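You operate a simulated robot arm through the tools that you are given. There is no shell and no other tool. Be economical: measure what you need, move in short steps, check, and stop when the job is done.

You are at the controls of a simulated robot arm. One attempt, no reset.

JOB
Put the blue tray set on the bottom board of the service shelf. Put the capsule that says "5" from the planning table top on the left end of the drawer counter and the capsule that says "15" on the upper board of the service shelf. Stack the blue sheet frame from the planning table top on top of the yellow sheet frame. Close the service bench drawer. Put two of the cleaner bottles from the shelf under the materials bench on the bottom board of the service shelf. Put the sheet carton on the drawer counter top. The order is free. Set down upright: blue tray set, cleaner bottle, sheet carton.

Only the result counts: the job must be done as asked and must still hold three seconds after the hand-in. Knocking over, shifting, dropping, spilling or breaking anything else fails it. Flat cloth is picked up by pressing the open fingertips on it (5 to 10 N) and closing them slowly along it; thin cloth reads only 2 to 8 mm in the jaws.

ROBOT AND FRAMES
A 7-joint arm with a fingered hand on a trunk, on a base that drives. Base frame: it is fixed to the floor where the robot stands at the start and does not move with it; the origin is under the middle of the robot, x ahead of it, y to its left, z up; the surface under the hand at the start is at about z = 800. Readings come in mm, rad, newtons and seconds.
With the tool pointing down near the work surface it reaches from about 320 to 700 mm from the robot's upright axis, wherever it stands. Its first joint turns from -1.204 to 3.002 rad. Places, roughly: blue tray set [500, -250, 250]; bottom board of the service shelf [1600, 2300, 300]; capsule [500, 250, 750]; cleaner bottle [-1000, -750, 500]; drawer counter top (14x26 cm) [1240, -1080, 860]; left end of the drawer counter (24x25 cm) [440, -780, 860]; service bench drawer [-700, 500, 700]; sheet carton [-1000, -1000, 500]; sheet frame [500, 0, 750]; upper board of the service shelf (92x17 cm) [1640, 2420, 1220]. Payload 3.4 kg.
The TCP is the grasp point between the finger pads, 25 mm short of the fingertips. In the tool frame z runs along the fingers and y along their closing line. The gripper opens to 88 mm. The gripper's body begins 29 mm behind the TCP. The gripper is a hand of 5 fingers: y runs from the thumb to the fingers, the wrist lies at [-13, -97, -162] in the tool frame, and closing takes about 1.5 s.
Orientation is that of the tool frame in the base frame, as a unit quaternion [w, x, y, z]. With the fingers straight down and the wrist toward the robot, the tool's x, y and z point along [0, 1, 0], [1, 0, 0] and [0, 0, -1] of the base frame.

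CONTROLS
- The arm moves only by the tool nudge_tool. Its argument "series" is a list of rows, each a list of 6 numbers: the shift along the tool's x, y, z in mm, then the turn, a rotation vector about the tool's x, y, z in rad. In form: [[x, y, z, wx, wy, wz], ...]. A call has 1 to 20 rows; each row shifts and turns the commanded pose from where the row before left it, along the tool's axes as they then stand. "jaw" is the opening, from 0 (shut) to 1 (fully open), set as the call begins (left out, the last holds). Each row takes 0.2 s and may step no farther than 50 mm and 0.15 rad from the row before; otherwise, or with a gripper value out of range, the whole call is refused. Where a pose cannot be reached the arm comes as near as it can. A force on the tool above 40 N (or 10 N above the force at the start of the call, whichever is more), or a blocked arm, ends the call early, and 0.2 s more pass. The fingers move at their own pace (about 153 mm/s each) and stop on an object; they squeeze with about 28 N. The grip force told is the motor's: it shows also when the fingers shut on nothing. Time passes only in rows, and 0.2 s behind the last, so rows that do not move let the fingers close. It gives the time, the measured TCP pose, the force on the tool (base axes), the opening and the grip force at its end, in the units of the frame above (readings bear some noise), with the torque about the TCP (base axes, N m) and any sound that the robot's microphone picked up, and new pictures: "pictures" is both (left out), scene, wrist or none.
- Cameras (640 x 400 px; columns grow to the right, rows downward): "scene" is now at [109.8, 29.8, 1336.2]; the picture's right is [0.46, -0.89, -0.00], its down [-0.76, -0.39, -0.52] and it looks along [0.46, 0.24, -0.86] (base axes); focal length 214 px, centre (320, 200). "wrist" rides on the gripper at [59, -79, -105] in the tool frame; the picture's right is [-0.73, 0.32, -0.61], its down [-0.62, -0.68, 0.38] and it looks along [-0.29, 0.66, 0.70] (tool axes); focal length 234 px, centre (320, 200). There is no depth. A picture from a camera that has moved, and an enlarged one, comes with that camera's place and axes in the base frame and with its lens.
- move_column(by): slides the trunk up (or, below 0, down) by that many mm; the arm and the scene camera ride with it, the base frame stays. It gives what a move gives, with no picture.
- drive_base(legs): drives the robot by 1 to 6 legs, each [ahead, left, turn to the left] in mm, mm and rad, along the robot's own axes; the way and the turn of a leg run together, so that a leg with both is an arc; at most 1500 mm and 3.142 rad a leg. The arm and the cameras ride along, it lands a little off, and it stops where it bumps. It gives what a move gives, and a new picture of the scene camera.
- move_fingers(index, middle, ring, little, thumb_bend, thumb_turn): sets how far each is bent, from 0 (flat) to 1 (curled in); at 0.3 the hand is open as for a grip, at 0.7 the pads meet at the TCP. One left out holds its place. A second passes; each finger stops where it meets its share of the squeeze, and holds until it gets a number again. A gripper value or a shape takes the hand back. It gives what a move gives, with no picture; readings hold the bend of each and the force on index, middle, ring, little, thumb and palm. thumb_turn goes from beside the hand (0) to across from the fingers (1), as for a grip.
- preshape(shape): the hand has 5 fingers and takes this shape, open, in about a second: jaw (thumb against the fingers, like two jaws); tri (thumb and two fingers); tip (a fingertip pinch); poke (one finger out to press); point (the index stretched); flat (the hand flat); cup (the hand cupped); fist (a fist). The gripper value then closes the fingers along that shape, each until it touches; the sizes above hold for jaw. It gives what a move gives, with no picture.
- turn_head(pan, tilt): turns the head with the scene camera to pan (to the left, within 1.501 rad either way) and tilt (down, from -0.506 to 1.204), counted from straight ahead of the robot. It gives what a move gives, and a new picture of the scene camera.
- close_up(camera, box): a new picture of the part [left, top, right, bottom] of that camera's present view, enlarged. No time passes.
- close_job(): hands the job in; it is judged then, once.

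Work in short steps. Places have to be worked out from the pictures, the camera data and where the tool is seen: move nearer, look again, correct. Check each grasp and each placing, and mend what went wrong. You have 217 turns and 260 pictures in all, those below and enlarged ones among them. Open the gripper and draw the arm clear of the work before you hand the job in, unless the task says otherwise; then end with one line.

The tools are called after "Call:" as name(argument=value, ...) on one line, values as JSON. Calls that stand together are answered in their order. nudge_tool: Moves the arm, as the interface text tells. Its arguments: {"type":"object","properties":{"series":{"type":"array","items":{"type":"array","items":{"type":"number"}}},"jaw":{"type":"number"},"pictures":{"type":"string","enum":["both","scene","wrist","none"]}},"required":["series"]} The other tools are called the same way: move_column (by) slides the trunk up or down; preshape (shape) gives the hand a shape; move_fingers (index, middle, ring, little, thumb_bend, thumb_turn) moves the fingers one by one; drive_base (legs) drives the base; turn_head (pan, tilt) turns the head that bears the scene camera; close_up (camera, box) takes an enlarged picture of a part of a camera's view; close_job () hands the job in.

At the start:

```text
time: 0.0
tool_pos: [546.7, -24.5, 1149.9]
tool_rot: [0.0, 0.707, 0.707, 0.0]
force: [0.4, -0.8, 1.7]
torque: [0.0, 0.0, 0.06]
finger_gap: 87.4
grip_force: 0.1
shape: jaw
bend: [0.3, 0.3, 0.3, 0.3, 0.3, 0.98]
finger forces: [0.0, 0.0, 0.0, 0.0, 0.1, 0.0]
trunk travel left (down, up): [-625.0, 315.0]
robot x, y, heading: [-0.4, 1.5, -0.002]
head pan, tilt: [0.473, 1.028]
```

scene: 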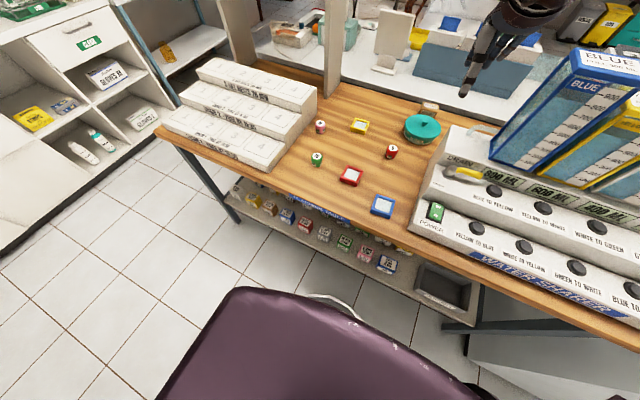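
wrist: 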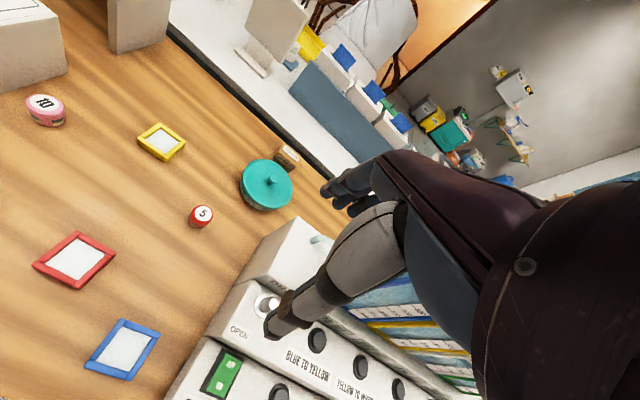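

The table shows capsules and frames ahead. I look closer at the table and then around the room.

Call:
close_up(camera="scene", box=[270, 90, 460, 230])

Call:
turn_head(pan=-0.6, tilt=0.9)

Call:
turn_head(pan=1.4, tilt=0.5)

Call:
turn_head(pan=-1.5, tilt=0.6)

```text
2.86 times, centred on (365, 160) of scene
camera zoom: at [109.8, 29.8, 1336.2], right [0.46, -0.89, 0.0], down [-0.76, -0.39, -0.52], along [0.46, 0.24, -0.86], focal length 613 px, centre (191, 314)
```

zoom: 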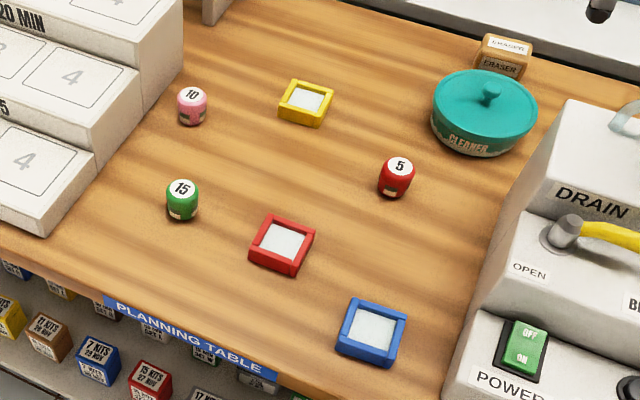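

```text
time: 1.3
tool_pos: [546.5, -24.6, 1149.1]
tool_rot: [0.0, 0.707, 0.708, 0.0]
force: [-0.6, -0.1, 0.0]
torque: [0.03, 0.01, 0.01]
finger_gap: 87.7
grip_force: 0.1
shape: jaw
bend: [0.3, 0.3, 0.3, 0.3, 0.3, 0.98]
finger forces: [0.1, 0.0, 0.0, 0.1, 0.0, 0.0]
trunk travel left (down, up): [-625.0, 315.0]
robot x, y, heading: [1.6, -0.6, -0.001]
head pan, tilt: [-0.6, 0.901]
camera scene: at [111.7, -43.7, 1345.4], right [-0.56, -0.83, 0.0], down [-0.65, 0.44, -0.62], along [0.51, -0.35, -0.78], focal length 214 px, centre (320, 200)
```

scene: 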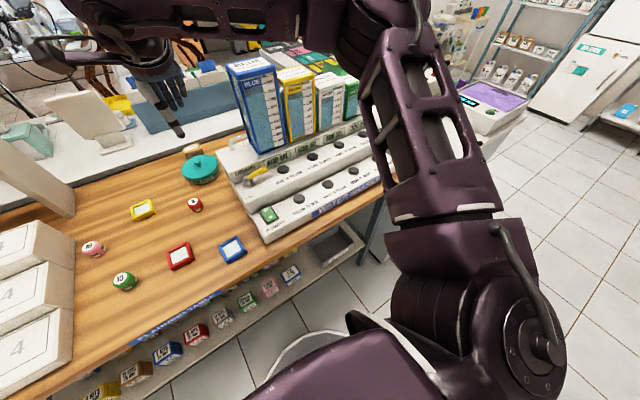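

```text
time: 3.2
tool_pos: [545.9, -24.3, 1150.2]
tool_rot: [0.0, 0.707, 0.707, -0.001]
force: [0.4, -0.2, 0.0]
torque: [0.03, 0.02, 0.02]
finger_gap: 87.6
grip_force: 0.1
shape: jaw
bend: [0.3, 0.3, 0.3, 0.3, 0.3, 0.98]
finger forces: [0.0, 0.0, 0.1, 0.1, 0.0, 0.1]
trunk travel left (down, up): [-625.0, 315.0]
robot x, y, heading: [-0.4, 0.8, 0.002]
head pan, tilt: [1.4, 0.499]
camera scene: at [64.9, 88.5, 1379.3], right [0.99, -0.17, 0.0], down [-0.08, -0.47, -0.88], along [0.15, 0.87, -0.48], focal length 214 px, centre (320, 200)
```

scene: 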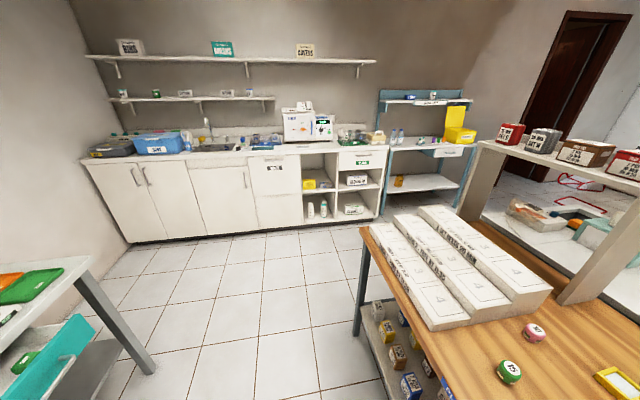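

```text
time: 5.8
tool_pos: [547.0, -24.7, 1150.5]
tool_rot: [0.0, 0.707, 0.707, 0.0]
force: [-0.4, -0.4, 0.1]
torque: [0.01, -0.01, 0.02]
finger_gap: 87.6
grip_force: 0.1
shape: jaw
bend: [0.3, 0.3, 0.3, 0.3, 0.3, 0.98]
finger forces: [0.0, 0.0, 0.1, 0.1, 0.0, 0.1]
trunk travel left (down, up): [-625.0, 315.0]
robot x, y, heading: [-3.7, -3.0, 0.001]
head pan, tilt: [-1.499, 0.6]
camera scene: at [55.8, -89.3, 1370.2], right [-1.0, -0.07, 0.0], down [-0.04, 0.56, -0.83], along [0.06, -0.82, -0.56], focal length 214 px, centre (320, 200)
```

scene: 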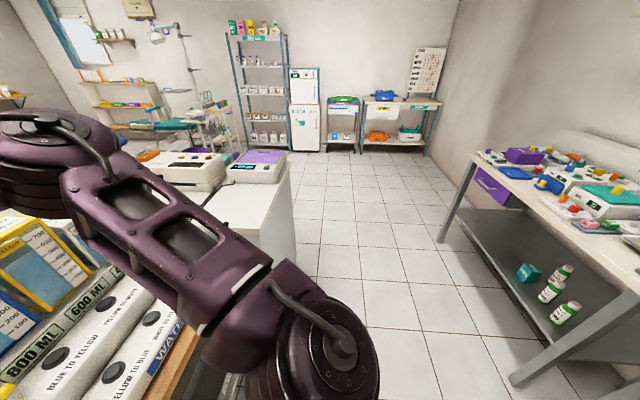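

Table top is near z≈800, blue frame about (450, 13), yellow about (738, 191), "5" about (655, 49), "15" about (511, 250). I move above the blue frame and look with the wrist camera.

Call:
nudge_tool(series=[[9, -24, 40, 0, 0, 0], [9, -24, 45, 0, 0, 0], [9, -24, 45, 0, 0, 0], [10, -24, 45, 0, 0, 0], [0, 0, 40, 0, 0, 0], [0, 0, 0, 0, 0, 0]], jaw=1)

Call:
turn_head(pan=0.1, tilt=1.1)

```text
refused: row 2 steps farther than a row can; nothing moved
```

```text
time: 7.5
tool_pos: [547.6, -23.4, 1149.4]
tool_rot: [-0.001, 0.707, 0.707, 0.0]
force: [-0.3, 0.0, -0.2]
torque: [0.01, -0.01, -0.01]
finger_gap: 87.5
grip_force: 0.0
shape: jaw
bend: [0.3, 0.3, 0.3, 0.3, 0.3, 0.98]
finger forces: [0.0, 0.0, 0.0, 0.0, 0.0, 0.0]
trunk travel left (down, up): [-625.0, 315.0]
robot x, y, heading: [1.2, 2.6, -0.0]
head pan, tilt: [0.099, 1.1]
camera scene: at [112.2, 5.1, 1331.6], right [0.1, -1.0, 0.0], down [-0.89, -0.09, -0.45], along [0.45, 0.04, -0.89], focal length 214 px, centre (320, 200)
```

scene: 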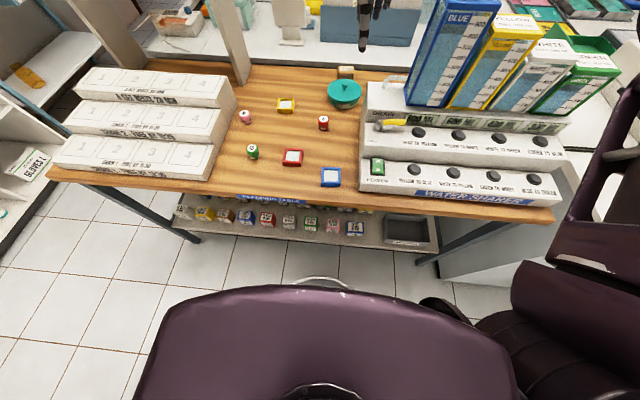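

The step was slightly too long; I repeat with smaller rows.

Call:
nudge_tool(series=[[7, -20, 40, 0, 0, 0], [7, -20, 40, 0, 0, 0], [7, -20, 40, 0, 0, 0], [8, -20, 40, 0, 0, 0], [8, -17, 40, 0, 0, 0], [0, 0, 20, 0, 0, 0], [0, 0, 0, 0, 0, 0]], jaw=1)

```text
time: 9.1
tool_pos: [449.6, 13.0, 927.4]
tool_rot: [0.0, 0.707, 0.707, 0.001]
force: [-0.6, -0.4, -0.3]
torque: [0.01, -0.02, 0.02]
finger_gap: 87.9
grip_force: 0.1
shape: jaw
bend: [0.3, 0.3, 0.3, 0.3, 0.3, 0.98]
finger forces: [0.0, 0.1, 0.0, 0.0, 0.0, 0.0]
trunk travel left (down, up): [-625.0, 315.0]
robot x, y, heading: [0.3, -0.4, 0.004]
head pan, tilt: [0.099, 1.1]
camera scene: at [111.9, 5.4, 1331.6], right [0.1, -1.0, 0.0], down [-0.89, -0.09, -0.45], along [0.45, 0.04, -0.89], focal length 214 px, centre (320, 200)
camera wrist: at [370.9, 71.6, 1031.7], right [0.32, -0.73, 0.61], down [-0.68, -0.62, -0.38], along [0.66, -0.29, -0.7], focal length 234 px, centre (320, 200)
```

scene: 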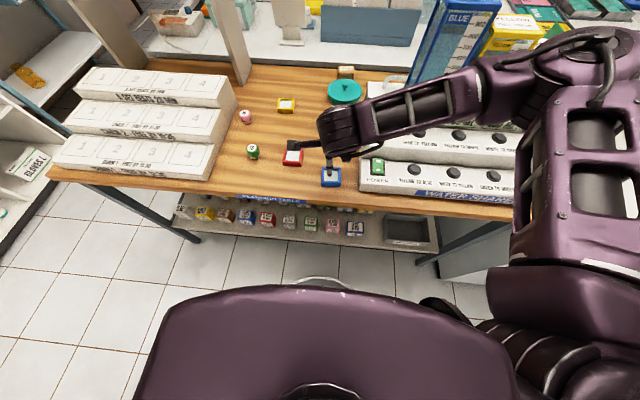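
wrist: 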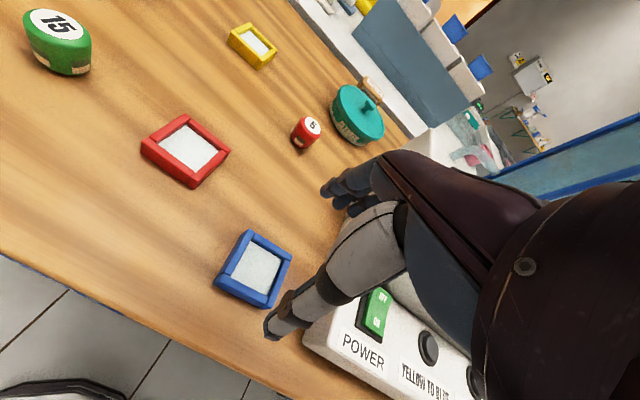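

Blue frame centre refined to (454, 10), ~57 mm wide, axis-aligned. I descend with the jaws open around it.

Call:
nudge_tool(series=[[-3, 5, 30, 0, 0, 0], [0, 0, 30, 0, 0, 0], [0, 0, 20, 0, 0, 0], [0, 0, 8, 0, 0, 0], [0, 0, 0, 0, 0, 0]])

```text
time: 10.2
tool_pos: [454.5, 10.6, 839.4]
tool_rot: [0.0, 0.707, 0.707, 0.0]
force: [-0.2, -0.4, -0.5]
torque: [0.02, 0.0, -0.01]
finger_gap: 87.5
grip_force: 0.0
shape: jaw
bend: [0.3, 0.3, 0.3, 0.3, 0.3, 0.98]
finger forces: [0.0, 0.0, 0.0, 0.1, 0.1, 0.1]
trunk travel left (down, up): [-625.0, 315.0]
robot x, y, heading: [2.0, -1.4, -0.003]
head pan, tilt: [0.099, 1.1]
camera scene: at [112.2, 5.2, 1331.6], right [0.1, -1.0, 0.0], down [-0.89, -0.09, -0.45], along [0.45, 0.05, -0.89], focal length 214 px, centre (320, 200)
camera wrist: at [376.8, 69.4, 944.6], right [0.32, -0.73, 0.61], down [-0.68, -0.62, -0.38], along [0.66, -0.29, -0.7], focal length 234 px, centre (320, 200)
```

scene: 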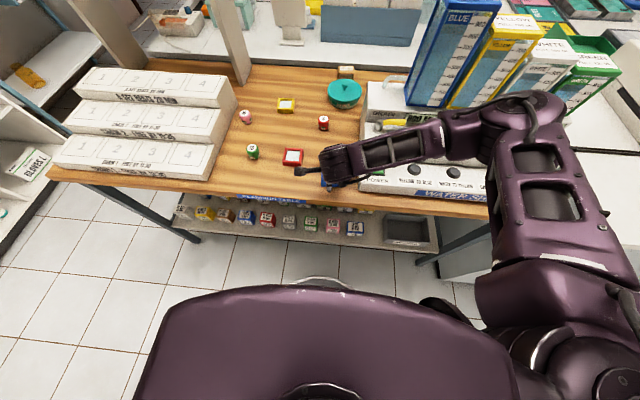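
wrist: 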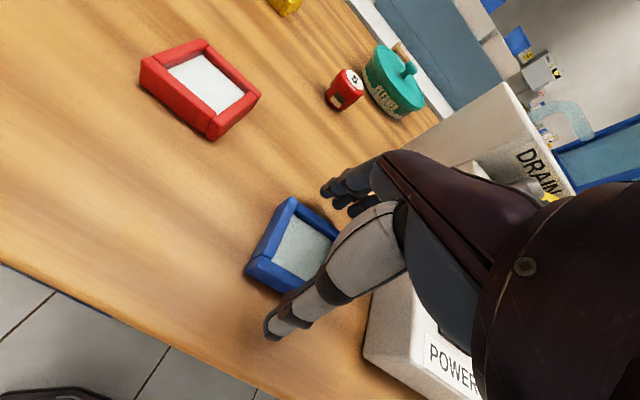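

The frame sits between thumb and fingers. I lower a little further and close.

Call:
nudge_tool(series=[[0, 0, 6, 0, 0, 0], [0, 0, 4, 0, 0, 0]], pictures="wrist")

Call:
nudge_tool(series=[[0, 0, 0, 0, 0, 0], [0, 0, 0, 0, 0, 0], [0, 0, 0, 0, 0, 0], [0, 0, 0, 0, 0, 0], [0, 0, 0, 0, 0, 0], [0, 0, 0, 0, 0, 0], [0, 0, 0, 0, 0, 0], [0, 0, 0, 0, 0, 0]], jaw=0, pictures="wrist")

```text
time: 10.8
tool_pos: [454.7, 10.4, 829.8]
tool_rot: [0.0, 0.707, 0.707, 0.0]
force: [0.0, 0.5, -0.8]
torque: [0.02, 0.02, 0.0]
finger_gap: 87.6
grip_force: 0.1
shape: jaw
bend: [0.3, 0.3, 0.3, 0.3, 0.3, 0.98]
finger forces: [0.1, 0.0, 0.0, 0.0, 0.1, 0.0]
trunk travel left (down, up): [-625.0, 315.0]
robot x, y, heading: [-1.1, 1.6, -0.003]
head pan, tilt: [0.099, 1.1]
camera wrist: at [376.2, 69.3, 934.9], right [0.32, -0.73, 0.61], down [-0.68, -0.62, -0.38], along [0.66, -0.29, -0.7], focal length 234 px, centre (320, 200)
```

wrist: 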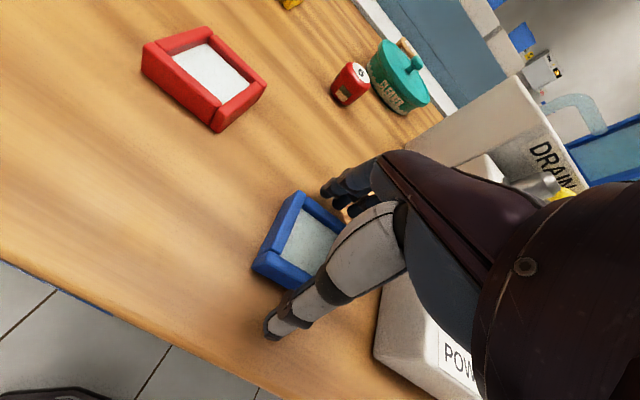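

```text
time: 12.7
tool_pos: [454.2, 10.4, 830.3]
tool_rot: [0.0, 0.707, 0.707, 0.0]
force: [0.6, 0.2, -0.4]
torque: [0.03, 0.05, 0.01]
finger_gap: 50.2
grip_force: 27.5
shape: jaw
bend: [0.74, 0.41, 0.38, 0.43, 0.66, 0.99]
finger forces: [14.2, 7.3, 3.2, 0.0, 25.0, 0.1]
trunk travel left (down, up): [-625.0, 315.0]
robot x, y, heading: [0.1, 1.6, -0.0]
head pan, tilt: [0.099, 1.1]
camera wrist: at [376.1, 69.4, 935.0], right [0.32, -0.73, 0.61], down [-0.68, -0.62, -0.38], along [0.66, -0.29, -0.7], focal length 234 px, centre (320, 200)
```

wrist: 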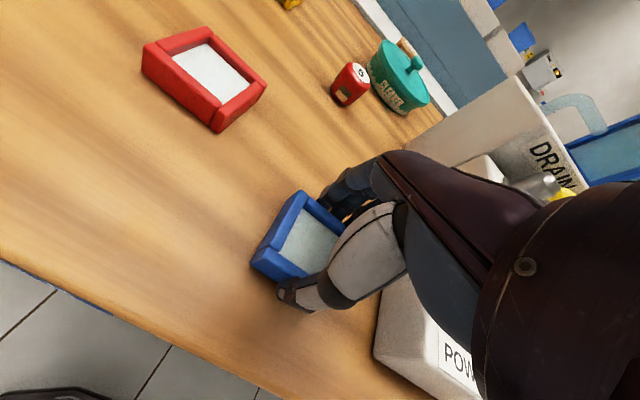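

The grip reads ~50 mm with contact on three fingers and thumb; I lift slightly and look closely.

Call:
nudge_tool(series=[[0, 0, -20, 0, 0, 0], [0, 0, -40, 0, 0, 0], [0, 0, -40, 0, 0, 0], [0, 0, 0, 0, 0, 0]], pictures="wrist")

Call:
close_up(camera="scene", box=[260, 100, 420, 200])

```text
time: 13.7
tool_pos: [455.7, 7.0, 932.1]
tool_rot: [0.0, 0.707, 0.707, -0.001]
force: [0.4, -0.3, 0.4]
torque: [0.0, -0.03, -0.01]
finger_gap: 50.2
grip_force: 28.3
shape: jaw
bend: [0.74, 0.41, 0.38, 0.43, 0.66, 0.99]
finger forces: [14.3, 7.4, 3.2, 0.0, 25.0, 0.1]
trunk travel left (down, up): [-625.0, 315.0]
robot x, y, heading: [4.6, -1.2, -0.002]
head pan, tilt: [0.099, 1.1]
camera wrist: at [377.3, 66.7, 1036.6], right [0.32, -0.73, 0.61], down [-0.68, -0.62, -0.38], along [0.66, -0.29, -0.7], focal length 234 px, centre (320, 200)
```

wrist: 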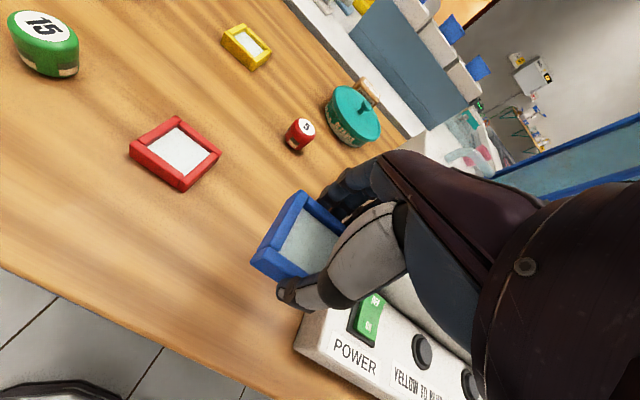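

```text
4.00 times, centred on (340, 150) of scene
camera zoom: at [112.7, 5.1, 1331.5], right [0.1, -1.0, 0.0], down [-0.89, -0.09, -0.45], along [0.45, 0.05, -0.89], focal length 858 px, centre (240, 400)
```

zoom: 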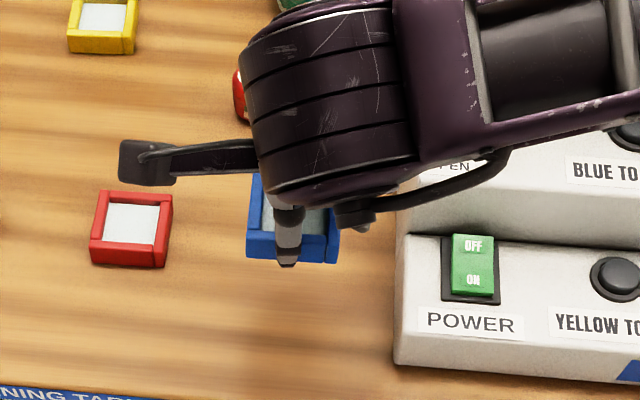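

The frame is held level. I move the base 80 mm ahead to bring the yellow frame into reach.

Call:
drive_base(legs=[[80, 0, 0]])

```text
time: 14.7
tool_pos: [535.5, 9.3, 931.9]
tool_rot: [0.0, 0.706, 0.708, 0.0]
force: [0.0, -0.3, 0.6]
torque: [0.0, 0.01, -0.02]
finger_gap: 49.9
grip_force: 28.1
shape: jaw
bend: [0.74, 0.41, 0.38, 0.43, 0.66, 0.99]
finger forces: [14.4, 7.4, 3.1, 0.0, 25.0, 0.0]
trunk travel left (down, up): [-625.0, 315.0]
robot x, y, heading: [81.6, 1.0, -0.002]
head pan, tilt: [0.099, 1.1]
camera scene: at [193.8, 5.4, 1331.5], right [0.1, -0.99, 0.0], down [-0.89, -0.09, -0.45], along [0.45, 0.05, -0.89], focal length 214 px, centre (320, 200)
```

scene: 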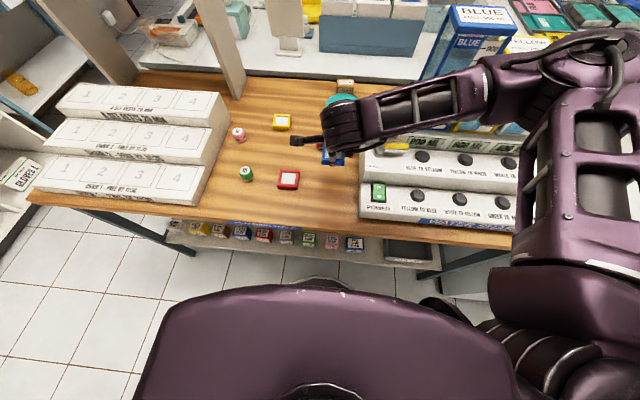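

Driving went fine. I carry the frame over to near the yellow one at travel height.

Call:
nudge_tool(series=[[30, 33, 0, 0, 0, 0], [30, 33, 0, 0, 0, 0], [30, 33, 0, 0, 0, 0], [30, 34, 0, 0, 0, 0], [30, 34, 0, 0, 0, 0], [30, 34, 0, 0, 0, 0], [0, 0, 0, 0, 0, 0]])

Call:
close_up(camera="scene", box=[200, 80, 360, 180])

```text
time: 16.3
tool_pos: [716.4, 172.9, 934.9]
tool_rot: [0.0, 0.707, 0.708, 0.0]
force: [0.0, 0.2, 0.8]
torque: [0.01, 0.0, 0.02]
finger_gap: 49.6
grip_force: 28.0
shape: jaw
bend: [0.74, 0.42, 0.38, 0.43, 0.66, 0.99]
finger forces: [14.2, 7.3, 3.3, 0.0, 24.8, 0.0]
out of reach, approached as far as the arm can: row 6
trunk travel left (down, up): [-625.0, 315.0]
robot x, y, heading: [83.6, -0.3, -0.003]
head pan, tilt: [0.099, 1.1]
camera scene: at [192.9, 4.9, 1331.5], right [0.1, -0.99, 0.0], down [-0.89, -0.09, -0.45], along [0.45, 0.05, -0.89], focal length 214 px, centre (320, 200)
camera wrist: at [638.1, 231.0, 1039.5], right [0.32, -0.73, 0.61], down [-0.68, -0.62, -0.38], along [0.66, -0.29, -0.7], focal length 234 px, centre (320, 200)
```

scene: 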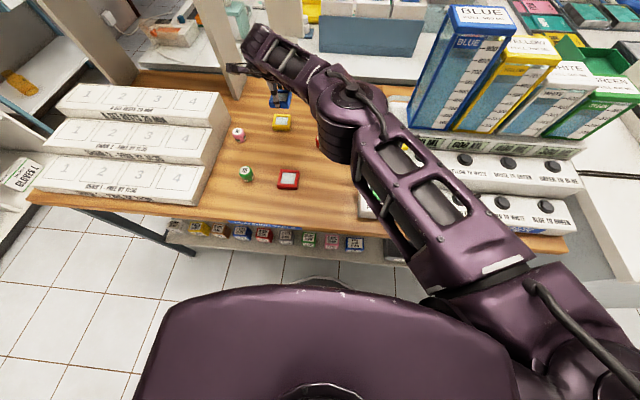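
wrist: 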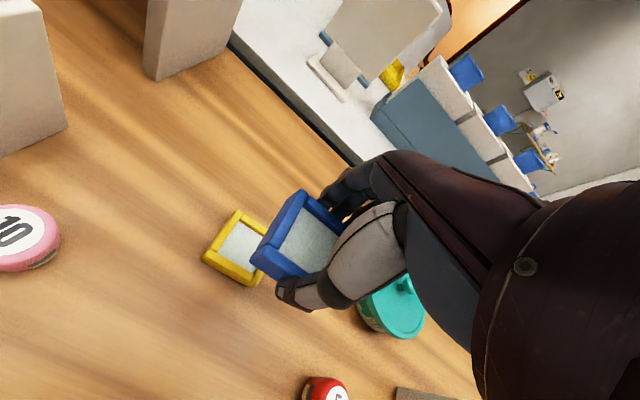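

```text
4.00 times, centred on (280, 130) of scene
camera zoom: at [192.9, 4.9, 1331.5], right [0.1, -0.99, 0.0], down [-0.89, -0.09, -0.45], along [0.45, 0.05, -0.89], focal length 858 px, centre (480, 480)
```

zoom: 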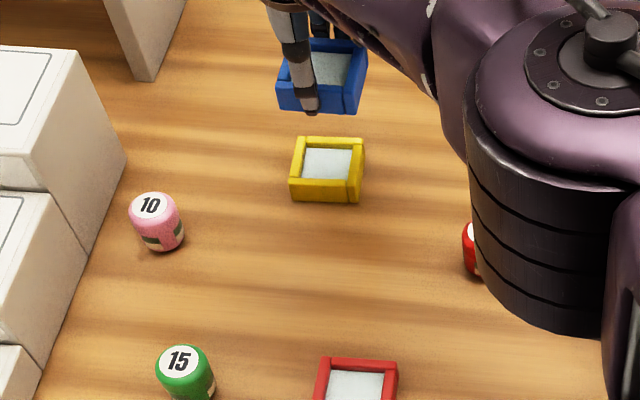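

Frame is near the reach limit; I look straight down to see the clearance between my base and the table before driving closer.

Call:
turn_head(pan=0.3, tilt=1.204)

```text
time: 17.0
tool_pos: [716.5, 172.7, 934.7]
tool_rot: [0.0, 0.706, 0.708, 0.0]
force: [-0.4, 0.0, 0.1]
torque: [0.04, -0.03, 0.0]
finger_gap: 49.4
grip_force: 28.0
shape: jaw
bend: [0.74, 0.42, 0.38, 0.43, 0.66, 0.99]
finger forces: [14.3, 7.4, 3.3, 0.0, 24.8, 0.0]
trunk travel left (down, up): [-625.0, 315.0]
robot x, y, heading: [77.6, 1.8, 0.001]
head pan, tilt: [0.3, 1.201]
camera scene: at [183.4, 15.5, 1325.6], right [0.3, -0.96, 0.0], down [-0.89, -0.28, -0.36], along [0.35, 0.11, -0.93], focal length 214 px, centre (320, 200)
```

scene: 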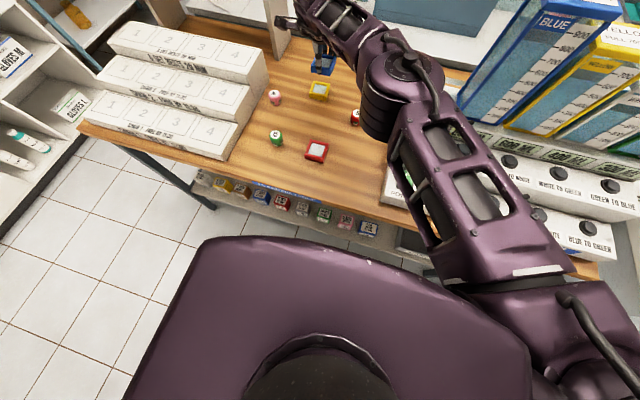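

Chest and base seem clear. I try lowering the trunk 60 mm, which also lowers the held frame toward stacking height, to gain reach.

Call:
move_column(by=-60)

Call:
nudge_tool(series=[[9, 12, 0, 0, 0, 0], [8, 12, 0, 0, 0, 0], [0, 0, 0, 0, 0, 0]])

```text
time: 18.0
tool_pos: [716.5, 171.7, 876.3]
tool_rot: [0.0, 0.707, 0.707, 0.0]
force: [0.2, -0.6, -0.5]
torque: [0.03, -0.01, -0.01]
finger_gap: 49.7
grip_force: 27.8
shape: jaw
bend: [0.74, 0.42, 0.38, 0.43, 0.66, 0.99]
finger forces: [14.2, 7.2, 3.2, 0.0, 24.8, 0.1]
trunk travel left (down, up): [-565.0, 375.0]
robot x, y, heading: [79.4, -2.1, 0.001]
head pan, tilt: [0.3, 1.201]
```

```text
time: 18.8
tool_pos: [716.9, 172.6, 875.3]
tool_rot: [-0.001, 0.707, 0.708, 0.0]
force: [0.9, 1.0, -0.3]
torque: [0.02, 0.01, 0.0]
finger_gap: 49.6
grip_force: 27.7
shape: jaw
bend: [0.74, 0.42, 0.38, 0.43, 0.66, 0.99]
finger forces: [14.2, 7.4, 3.2, 0.0, 24.7, 0.1]
out of reach, approached as far as the arm can: row 1, 2
trunk travel left (down, up): [-565.0, 375.0]
robot x, y, heading: [81.9, -0.1, -0.001]
head pan, tilt: [0.3, 1.201]
camera scene: at [183.3, 15.7, 1265.6], right [0.3, -0.95, 0.0], down [-0.89, -0.28, -0.36], along [0.35, 0.11, -0.93], focal length 214 px, centre (320, 200)
camera wrist: at [638.1, 231.3, 979.7], right [0.32, -0.73, 0.61], down [-0.68, -0.62, -0.38], along [0.66, -0.29, -0.7], focal length 234 px, centre (320, 200)
```

scene: 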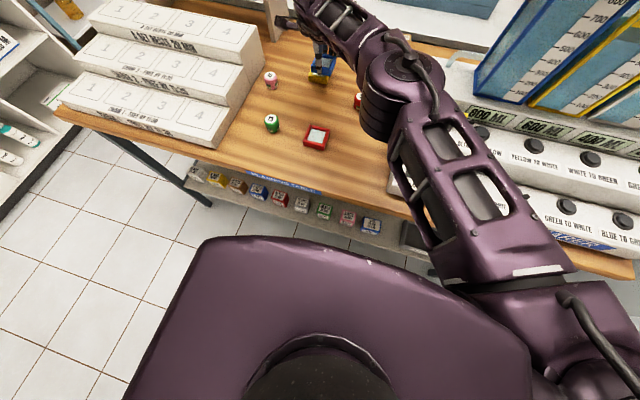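
wrist: 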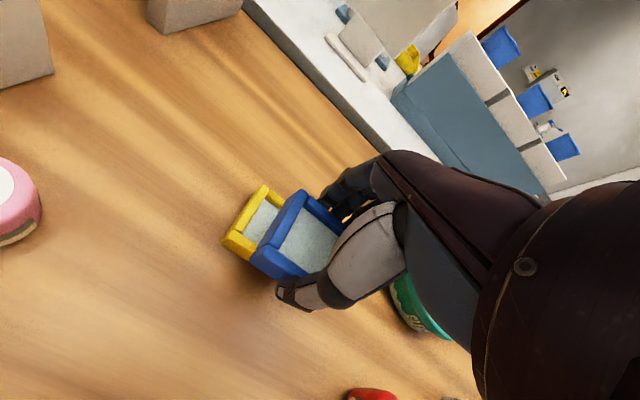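

Still limited, so I shift the base 24 mm ahead and 17 mm left to bring the held frame over the yellow one.

Call:
drive_base(legs=[[24, 17, 0]])

Call:
nudge_tool(series=[[0, 0, 0, 0, 0, 0]])

```text
time: 19.7
tool_pos: [741.0, 189.8, 874.5]
tool_rot: [0.0, 0.707, 0.707, 0.0]
force: [0.3, 1.3, 0.3]
torque: [0.01, -0.01, 0.01]
finger_gap: 49.5
grip_force: 28.0
shape: jaw
bend: [0.74, 0.42, 0.38, 0.43, 0.66, 0.99]
finger forces: [14.4, 7.3, 3.3, 0.0, 24.8, 0.0]
trunk travel left (down, up): [-565.0, 375.0]
robot x, y, heading: [103.7, 14.4, 0.005]
head pan, tilt: [0.3, 1.201]
camera scene: at [207.7, 33.5, 1265.5], right [0.3, -0.96, 0.0], down [-0.89, -0.28, -0.36], along [0.35, 0.11, -0.93], focal length 214 px, centre (320, 200)
```

scene: 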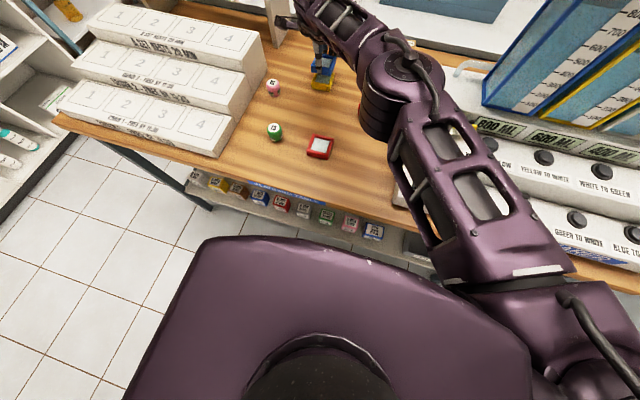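

```text
time: 20.1
tool_pos: [741.1, 189.9, 874.5]
tool_rot: [-0.001, 0.707, 0.707, -0.001]
force: [0.2, -0.2, 0.7]
torque: [0.04, 0.0, -0.01]
finger_gap: 50.0
grip_force: 28.2
shape: jaw
bend: [0.74, 0.42, 0.38, 0.43, 0.66, 0.99]
finger forces: [14.2, 7.3, 3.5, 0.1, 24.8, 0.1]
trunk travel left (down, up): [-565.0, 375.0]
robot x, y, heading: [102.1, 19.6, 0.005]
head pan, tilt: [0.3, 1.201]
camera scene: at [206.8, 32.8, 1265.6], right [0.3, -0.96, 0.0], down [-0.89, -0.28, -0.36], along [0.35, 0.11, -0.93], focal length 214 px, centre (320, 200)
camera wrist: at [661.7, 248.1, 979.7], right [0.32, -0.73, 0.61], down [-0.68, -0.62, -0.38], along [0.66, -0.29, -0.7], focal length 234 px, centre (320, 200)
```

scene: 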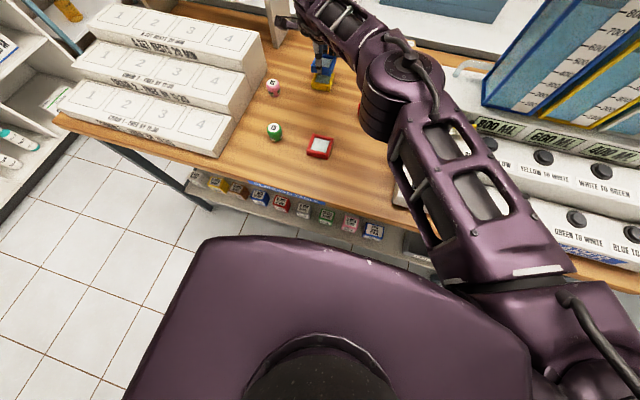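
wrist: 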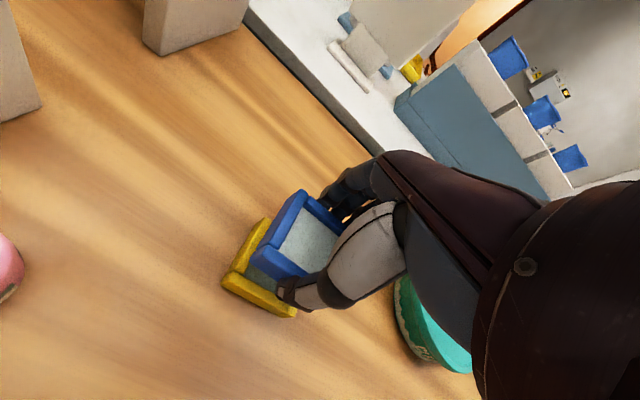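

Call:
close_up(camera="wrist", box=[200, 160, 360, 340])

Call:
close_up(camera="scene", box=[280, 30, 360, 110])

```text
2.22 times, centred on (280, 250) of wrist
camera zoom: at [661.7, 248.1, 979.7], right [0.32, -0.73, 0.61], down [-0.68, -0.62, -0.38], along [0.66, -0.29, -0.7], focal length 520 px, centre (409, 89)
```

zoom: 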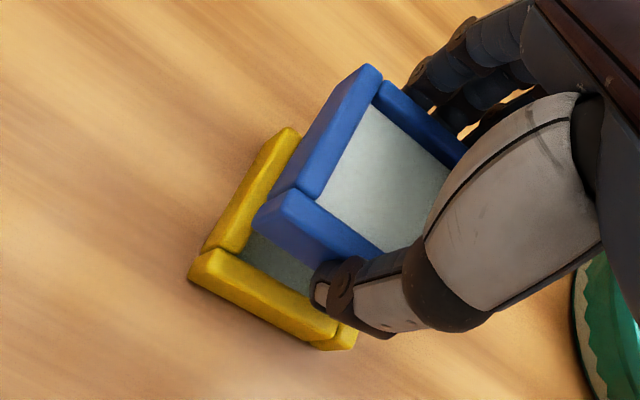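

```text
5.00 times, centred on (320, 70) of scene
camera zoom: at [206.8, 32.8, 1265.6], right [0.3, -0.96, 0.0], down [-0.89, -0.28, -0.36], along [0.35, 0.11, -0.93], focal length 1072 px, centre (320, 850)
```

zoom: 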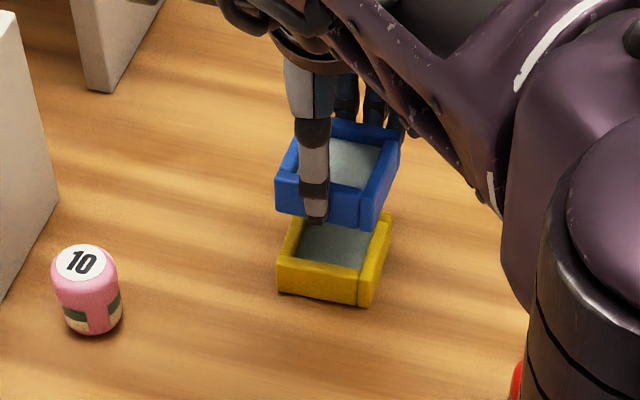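

Blue is about 4 mm too far in x relative to yellow, aligned in y. I correct and lower gently until it rests.

Call:
nudge_tool(series=[[0, -4, 8, 0, 0, 0], [0, 0, 7, 0, 0, 0], [0, 0, 3, 0, 0, 0], [0, 0, 0, 0, 0, 0]], pictures="wrist")

Call:
close_up(camera="scene", box=[280, 30, 360, 110])

```text
time: 21.1
tool_pos: [735.2, 189.1, 858.0]
tool_rot: [0.0, 0.707, 0.707, 0.0]
force: [0.4, -0.2, 0.1]
torque: [-0.02, 0.0, 0.0]
finger_gap: 49.8
grip_force: 28.1
shape: jaw
bend: [0.74, 0.42, 0.38, 0.43, 0.66, 0.99]
finger forces: [14.2, 7.3, 3.1, 0.0, 24.7, 0.0]
trunk travel left (down, up): [-565.0, 375.0]
robot x, y, heading: [101.6, 17.9, 0.0]
head pan, tilt: [0.3, 1.201]
camera wrist: at [657.6, 248.7, 961.7], right [0.32, -0.73, 0.61], down [-0.68, -0.62, -0.38], along [0.66, -0.29, -0.7], focal length 234 px, centre (320, 200)
```

wrist: 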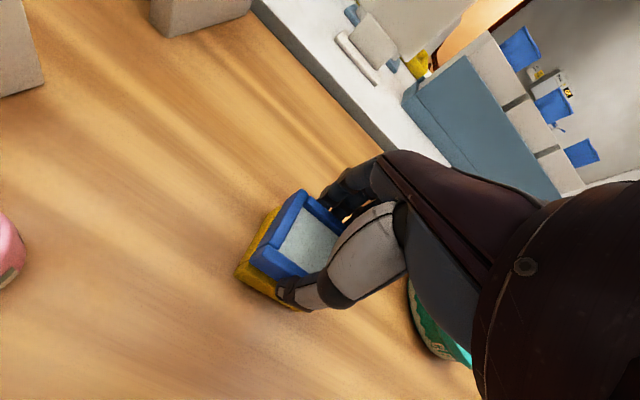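

```text
5.00 times, centred on (320, 70) of scene
camera zoom: at [206.9, 32.9, 1265.6], right [0.3, -0.96, 0.0], down [-0.89, -0.28, -0.36], along [0.35, 0.11, -0.93], focal length 1072 px, centre (320, 850)
```

zoom: 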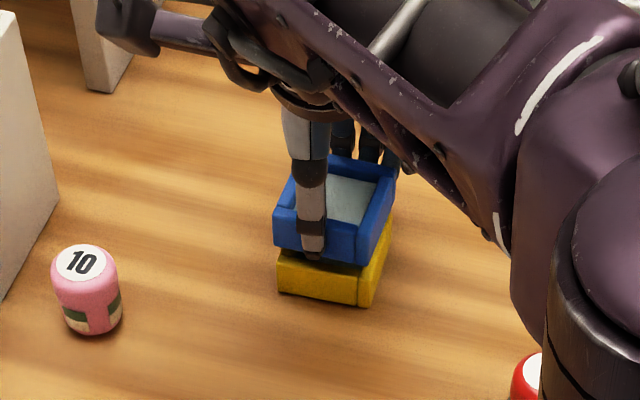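

Well aligned. I keep lowering in small steps until contact shows.

Call:
nudge_tool(series=[[-1, 1, 3, 0, 0, 0], [0, 0, 2, 0, 0, 0], [0, 0, 0, 0, 0, 0]], pictures="none")

Call:
nudge_tool(series=[[0, 0, 2, 0, 0, 0], [0, 0, 0, 0, 0, 0]], pictures="wrist")

Call:
close_up(camera="scene", box=[280, 30, 360, 110])

```text
time: 21.9
tool_pos: [736.9, 187.2, 851.5]
tool_rot: [0.0, 0.707, 0.707, 0.0]
force: [-0.3, 0.8, 0.1]
torque: [0.02, 0.02, -0.01]
finger_gap: 49.8
grip_force: 28.3
shape: jaw
bend: [0.74, 0.42, 0.38, 0.43, 0.66, 0.99]
finger forces: [14.2, 7.3, 3.2, 0.0, 24.8, 0.0]
trunk travel left (down, up): [-565.0, 375.0]
robot x, y, heading: [105.3, 20.8, -0.001]
head pan, tilt: [0.3, 1.201]
```

```text
time: 22.5
tool_pos: [738.9, 187.8, 849.7]
tool_rot: [0.0, 0.707, 0.707, 0.0]
force: [0.0, 1.2, 0.2]
torque: [0.04, 0.04, 0.03]
finger_gap: 49.9
grip_force: 27.6
shape: jaw
bend: [0.74, 0.42, 0.38, 0.43, 0.66, 0.99]
finger forces: [14.3, 7.3, 3.3, 0.0, 24.8, 0.1]
trunk travel left (down, up): [-565.0, 375.0]
robot x, y, heading: [102.0, 20.4, -0.001]
head pan, tilt: [0.3, 1.201]
camera wrist: at [659.4, 247.1, 954.5], right [0.32, -0.73, 0.61], down [-0.68, -0.62, -0.38], along [0.66, -0.29, -0.7], focal length 234 px, centre (320, 200)
```

wrist: 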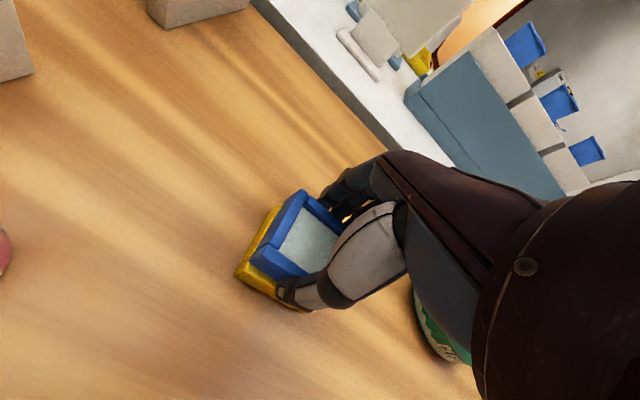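

```text
5.00 times, centred on (320, 70) of scene
camera zoom: at [206.8, 32.8, 1265.6], right [0.3, -0.96, 0.0], down [-0.89, -0.28, -0.36], along [0.35, 0.11, -0.93], focal length 1072 px, centre (320, 850)
```

zoom: 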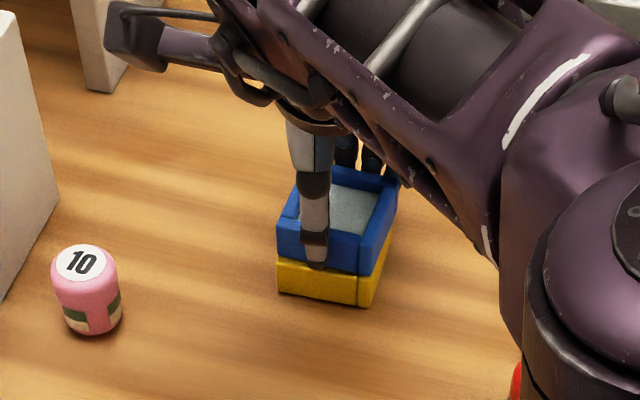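

Nearly resting; continue down.

Call:
nudge_tool(series=[[0, 0, 2, 0, 0, 0], [0, 0, 0, 0, 0, 0]], pictures="none")

Call:
nudge_tool(series=[[0, 0, 2, 0, 0, 0], [0, 0, 0, 0, 0, 0]], pictures="none")

Call:
close_up(camera="scene", box=[280, 30, 360, 110])

```text
time: 23.1
tool_pos: [737.6, 188.5, 848.3]
tool_rot: [0.0, 0.706, 0.708, 0.002]
force: [1.9, 0.9, 8.1]
torque: [0.0, -0.01, 0.01]
finger_gap: 49.5
grip_force: 28.1
shape: jaw
bend: [0.74, 0.42, 0.38, 0.43, 0.66, 0.99]
finger forces: [15.3, 8.2, 3.8, 0.1, 25.3, 0.0]
trunk travel left (down, up): [-565.0, 375.0]
robot x, y, heading: [104.8, 14.2, -0.003]
head pan, tilt: [0.3, 1.201]
```

```text
time: 23.7
tool_pos: [735.6, 187.5, 849.2]
tool_rot: [0.001, 0.706, 0.708, 0.003]
force: [4.9, 2.4, 19.9]
torque: [-0.01, -0.15, 0.06]
finger_gap: 49.4
grip_force: 28.2
shape: jaw
bend: [0.74, 0.41, 0.38, 0.43, 0.67, 0.99]
finger forces: [17.0, 9.0, 4.1, 0.0, 25.9, 0.0]
trunk travel left (down, up): [-565.0, 375.0]
robot x, y, heading: [99.9, 17.0, -0.005]
head pan, tilt: [0.3, 1.201]
```

```text
5.00 times, centred on (320, 70) of scene
camera zoom: at [204.1, 32.2, 1266.0], right [0.3, -0.96, 0.0], down [-0.89, -0.28, -0.36], along [0.35, 0.11, -0.93], focal length 1072 px, centre (320, 850)
```

zoom: 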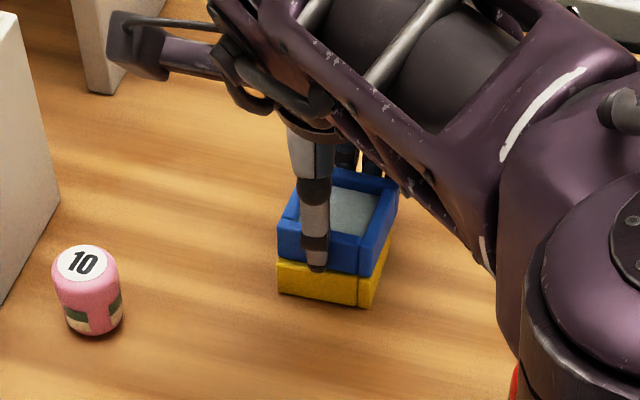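

It rests on the yellow frame (20 N). I relieve the press by 2 mm and open.

Call:
nudge_tool(series=[[0, 0, -2, 0, 0, 0], [0, 0, 0, 0, 0, 0]], pictures="none")

Call:
nudge_tool(series=[[0, 0, 0, 0, 0, 0], [0, 0, 0, 0, 0, 0], [0, 0, 0, 0, 0, 0], [0, 0, 0, 0, 0, 0], [0, 0, -10, 0, 0, 0], [0, 0, -40, 0, 0, 0], [0, 0, -40, 0, 0, 0]], jaw=1)

Call:
close_up(camera="scene", box=[280, 30, 360, 110])

```text
time: 24.3
tool_pos: [735.9, 188.1, 848.8]
tool_rot: [0.001, 0.706, 0.708, 0.002]
force: [3.6, 1.5, 16.1]
torque: [0.01, -0.14, -0.01]
finger_gap: 49.6
grip_force: 28.5
shape: jaw
bend: [0.74, 0.41, 0.38, 0.43, 0.67, 0.99]
finger forces: [16.8, 9.0, 3.9, 0.0, 25.8, 0.0]
trunk travel left (down, up): [-565.0, 375.0]
robot x, y, heading: [105.5, 20.0, -0.003]
head pan, tilt: [0.3, 1.201]
```

```text
time: 25.9
tool_pos: [736.6, 190.1, 937.1]
tool_rot: [-0.001, 0.706, 0.708, 0.0]
force: [1.1, 0.1, -0.1]
torque: [-0.03, 0.0, -0.03]
finger_gap: 87.7
grip_force: 0.0
shape: jaw
bend: [0.3, 0.3, 0.3, 0.3, 0.3, 0.98]
finger forces: [0.0, 0.1, 0.1, 0.1, 0.0, 0.0]
trunk travel left (down, up): [-565.0, 375.0]
robot x, y, heading: [101.8, 20.7, 0.002]
head pan, tilt: [0.3, 1.201]
camera scene: at [206.3, 32.6, 1265.6], right [0.3, -0.96, 0.0], down [-0.89, -0.28, -0.36], along [0.35, 0.11, -0.93], focal length 214 px, centre (320, 200)
camera wrist: at [659.0, 249.3, 1043.2], right [0.32, -0.73, 0.61], down [-0.68, -0.62, -0.38], along [0.66, -0.29, -0.7], focal length 234 px, centre (320, 200)
```

scene: 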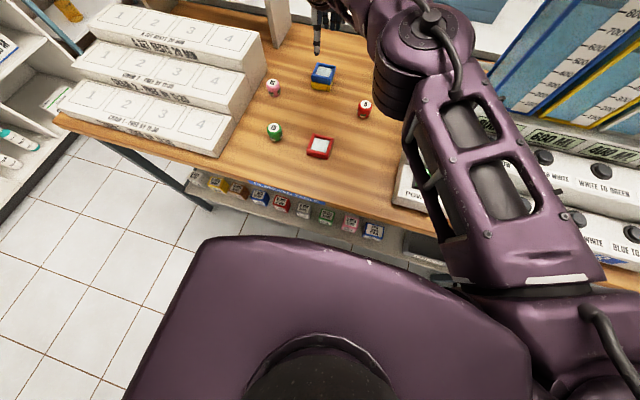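
wrist: 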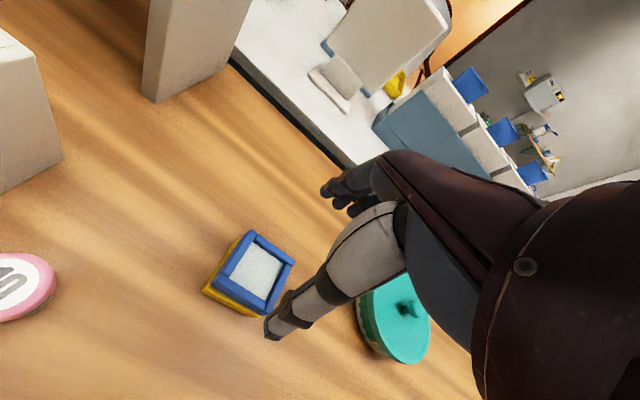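

```text
5.00 times, centred on (320, 70) of scene
camera zoom: at [206.3, 32.6, 1265.6], right [0.3, -0.96, 0.0], down [-0.89, -0.28, -0.36], along [0.35, 0.11, -0.93], focal length 1072 px, centre (320, 850)
```

zoom: 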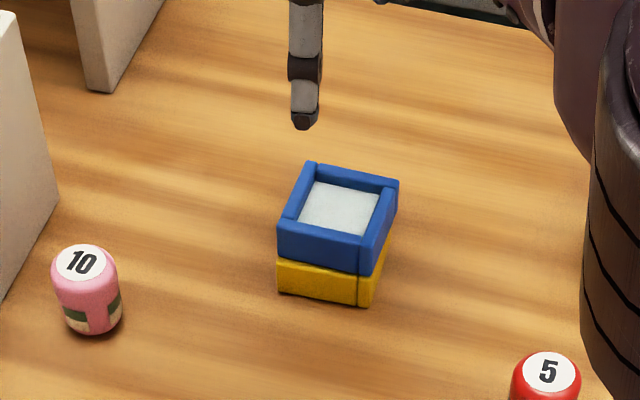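

The stack is clean. Next, capsule "5": I move above it around (653, 50) and look.

Call:
nudge_tool(series=[[-28, -17, 0, 0, 0, 0], [-28, -17, 0, 0, 0, 0], [-28, -17, 0, 0, 0, 0], [-28, -17, 0, 0, 0, 0], [-28, -16, 15, 0, 0, 0], [0, 0, 0, 0, 0, 0]])

Call:
close_up(camera="wrist", box=[160, 160, 360, 340])

```text
time: 27.3
tool_pos: [651.3, 50.2, 925.0]
tool_rot: [0.0, 0.706, 0.708, 0.0]
force: [-0.9, 0.1, 0.2]
torque: [-0.02, -0.03, 0.01]
finger_gap: 87.7
grip_force: 0.1
shape: jaw
bend: [0.3, 0.3, 0.3, 0.3, 0.3, 0.98]
finger forces: [0.0, 0.0, 0.0, 0.1, 0.1, 0.0]
trunk travel left (down, up): [-565.0, 375.0]
robot x, y, heading: [103.5, 15.2, -0.001]
head pan, tilt: [0.3, 1.201]
camera scene: at [206.8, 33.5, 1265.6], right [0.3, -0.96, 0.0], down [-0.89, -0.28, -0.36], along [0.35, 0.11, -0.93], focal length 214 px, centre (320, 200)
camera wrist: at [572.7, 109.1, 1029.1], right [0.32, -0.73, 0.61], down [-0.68, -0.62, -0.38], along [0.66, -0.29, -0.7], focal length 234 px, centre (320, 200)
```

scene: 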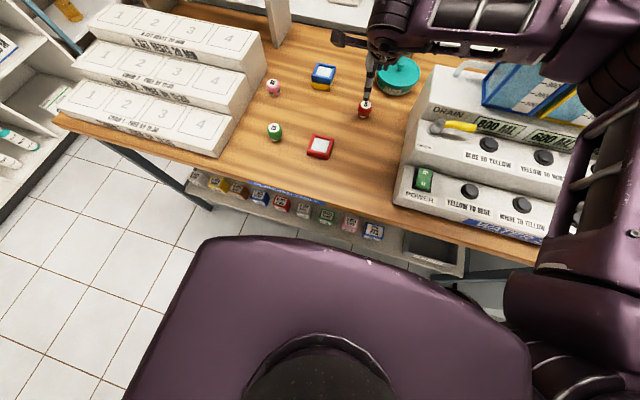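
wrist: 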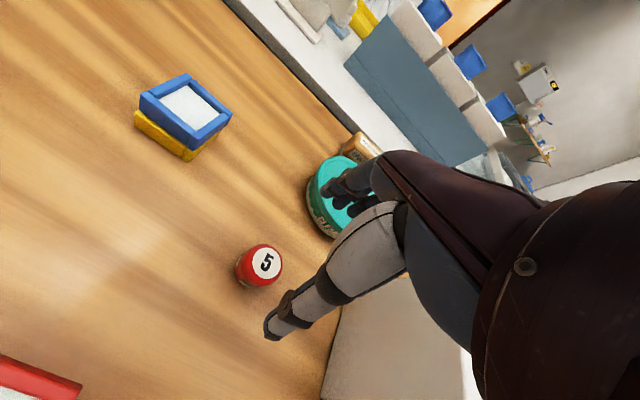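

```text
2.22 times, centred on (260, 250) of wrist
camera zoom: at [572.7, 109.1, 1029.1], right [0.32, -0.73, 0.61], down [-0.68, -0.62, -0.38], along [0.66, -0.29, -0.7], focal length 520 px, centre (453, 89)
```

zoom: 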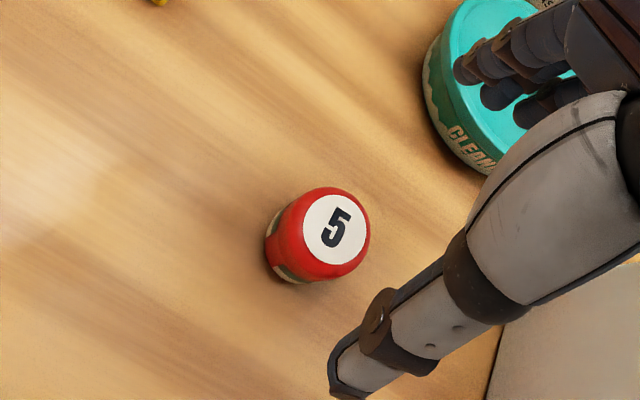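

Capsule "5" is at about (654, 51). I descend around it.

Call:
nudge_tool(series=[[1, 3, 40, 0, 0, 0], [0, 0, 30, 0, 0, 0], [0, 0, 15, 0, 0, 0], [0, 0, 7, 0, 0, 0], [0, 0, 0, 0, 0, 0]], pictures="wrist")

Call:
close_up(camera="scene", box=[320, 40, 440, 140])

```text
time: 28.5
tool_pos: [656.1, 50.2, 830.3]
tool_rot: [0.001, 0.706, 0.708, 0.0]
force: [0.3, 0.6, 0.4]
torque: [0.0, -0.03, -0.01]
finger_gap: 88.0
grip_force: 0.2
shape: jaw
bend: [0.3, 0.3, 0.3, 0.3, 0.3, 0.98]
finger forces: [0.0, 0.1, 0.0, 0.0, 0.0, 0.0]
trunk travel left (down, up): [-565.0, 375.0]
robot x, y, heading: [102.8, 15.3, 0.001]
head pan, tilt: [0.3, 1.201]
camera wrist: at [577.3, 109.3, 934.3], right [0.32, -0.73, 0.61], down [-0.68, -0.62, -0.38], along [0.66, -0.29, -0.7], focal length 234 px, centre (320, 200)
```

wrist: 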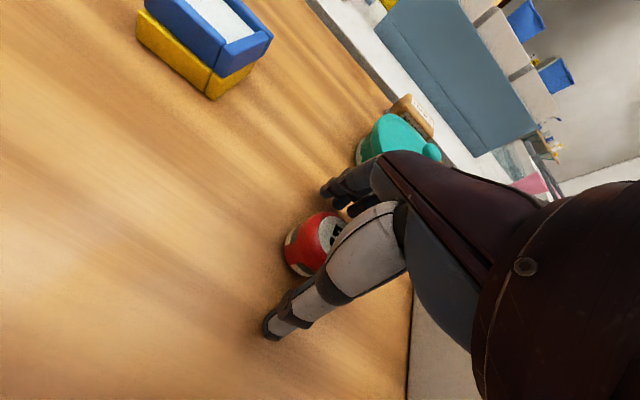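

```text
4.00 times, centred on (380, 90) of scene
camera zoom: at [206.8, 32.8, 1265.6], right [0.3, -0.96, 0.0], down [-0.89, -0.28, -0.36], along [0.35, 0.11, -0.93], focal length 858 px, centre (80, 640)
```

zoom: 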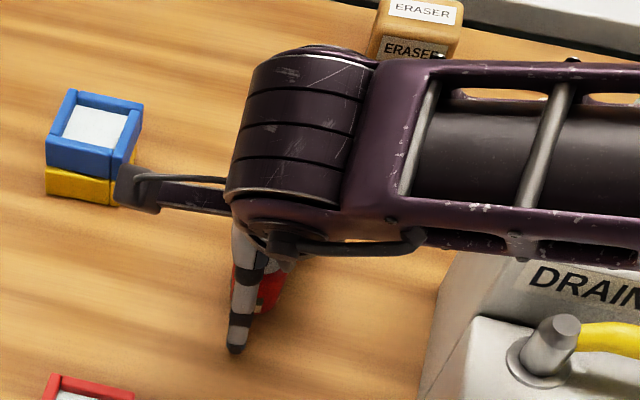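

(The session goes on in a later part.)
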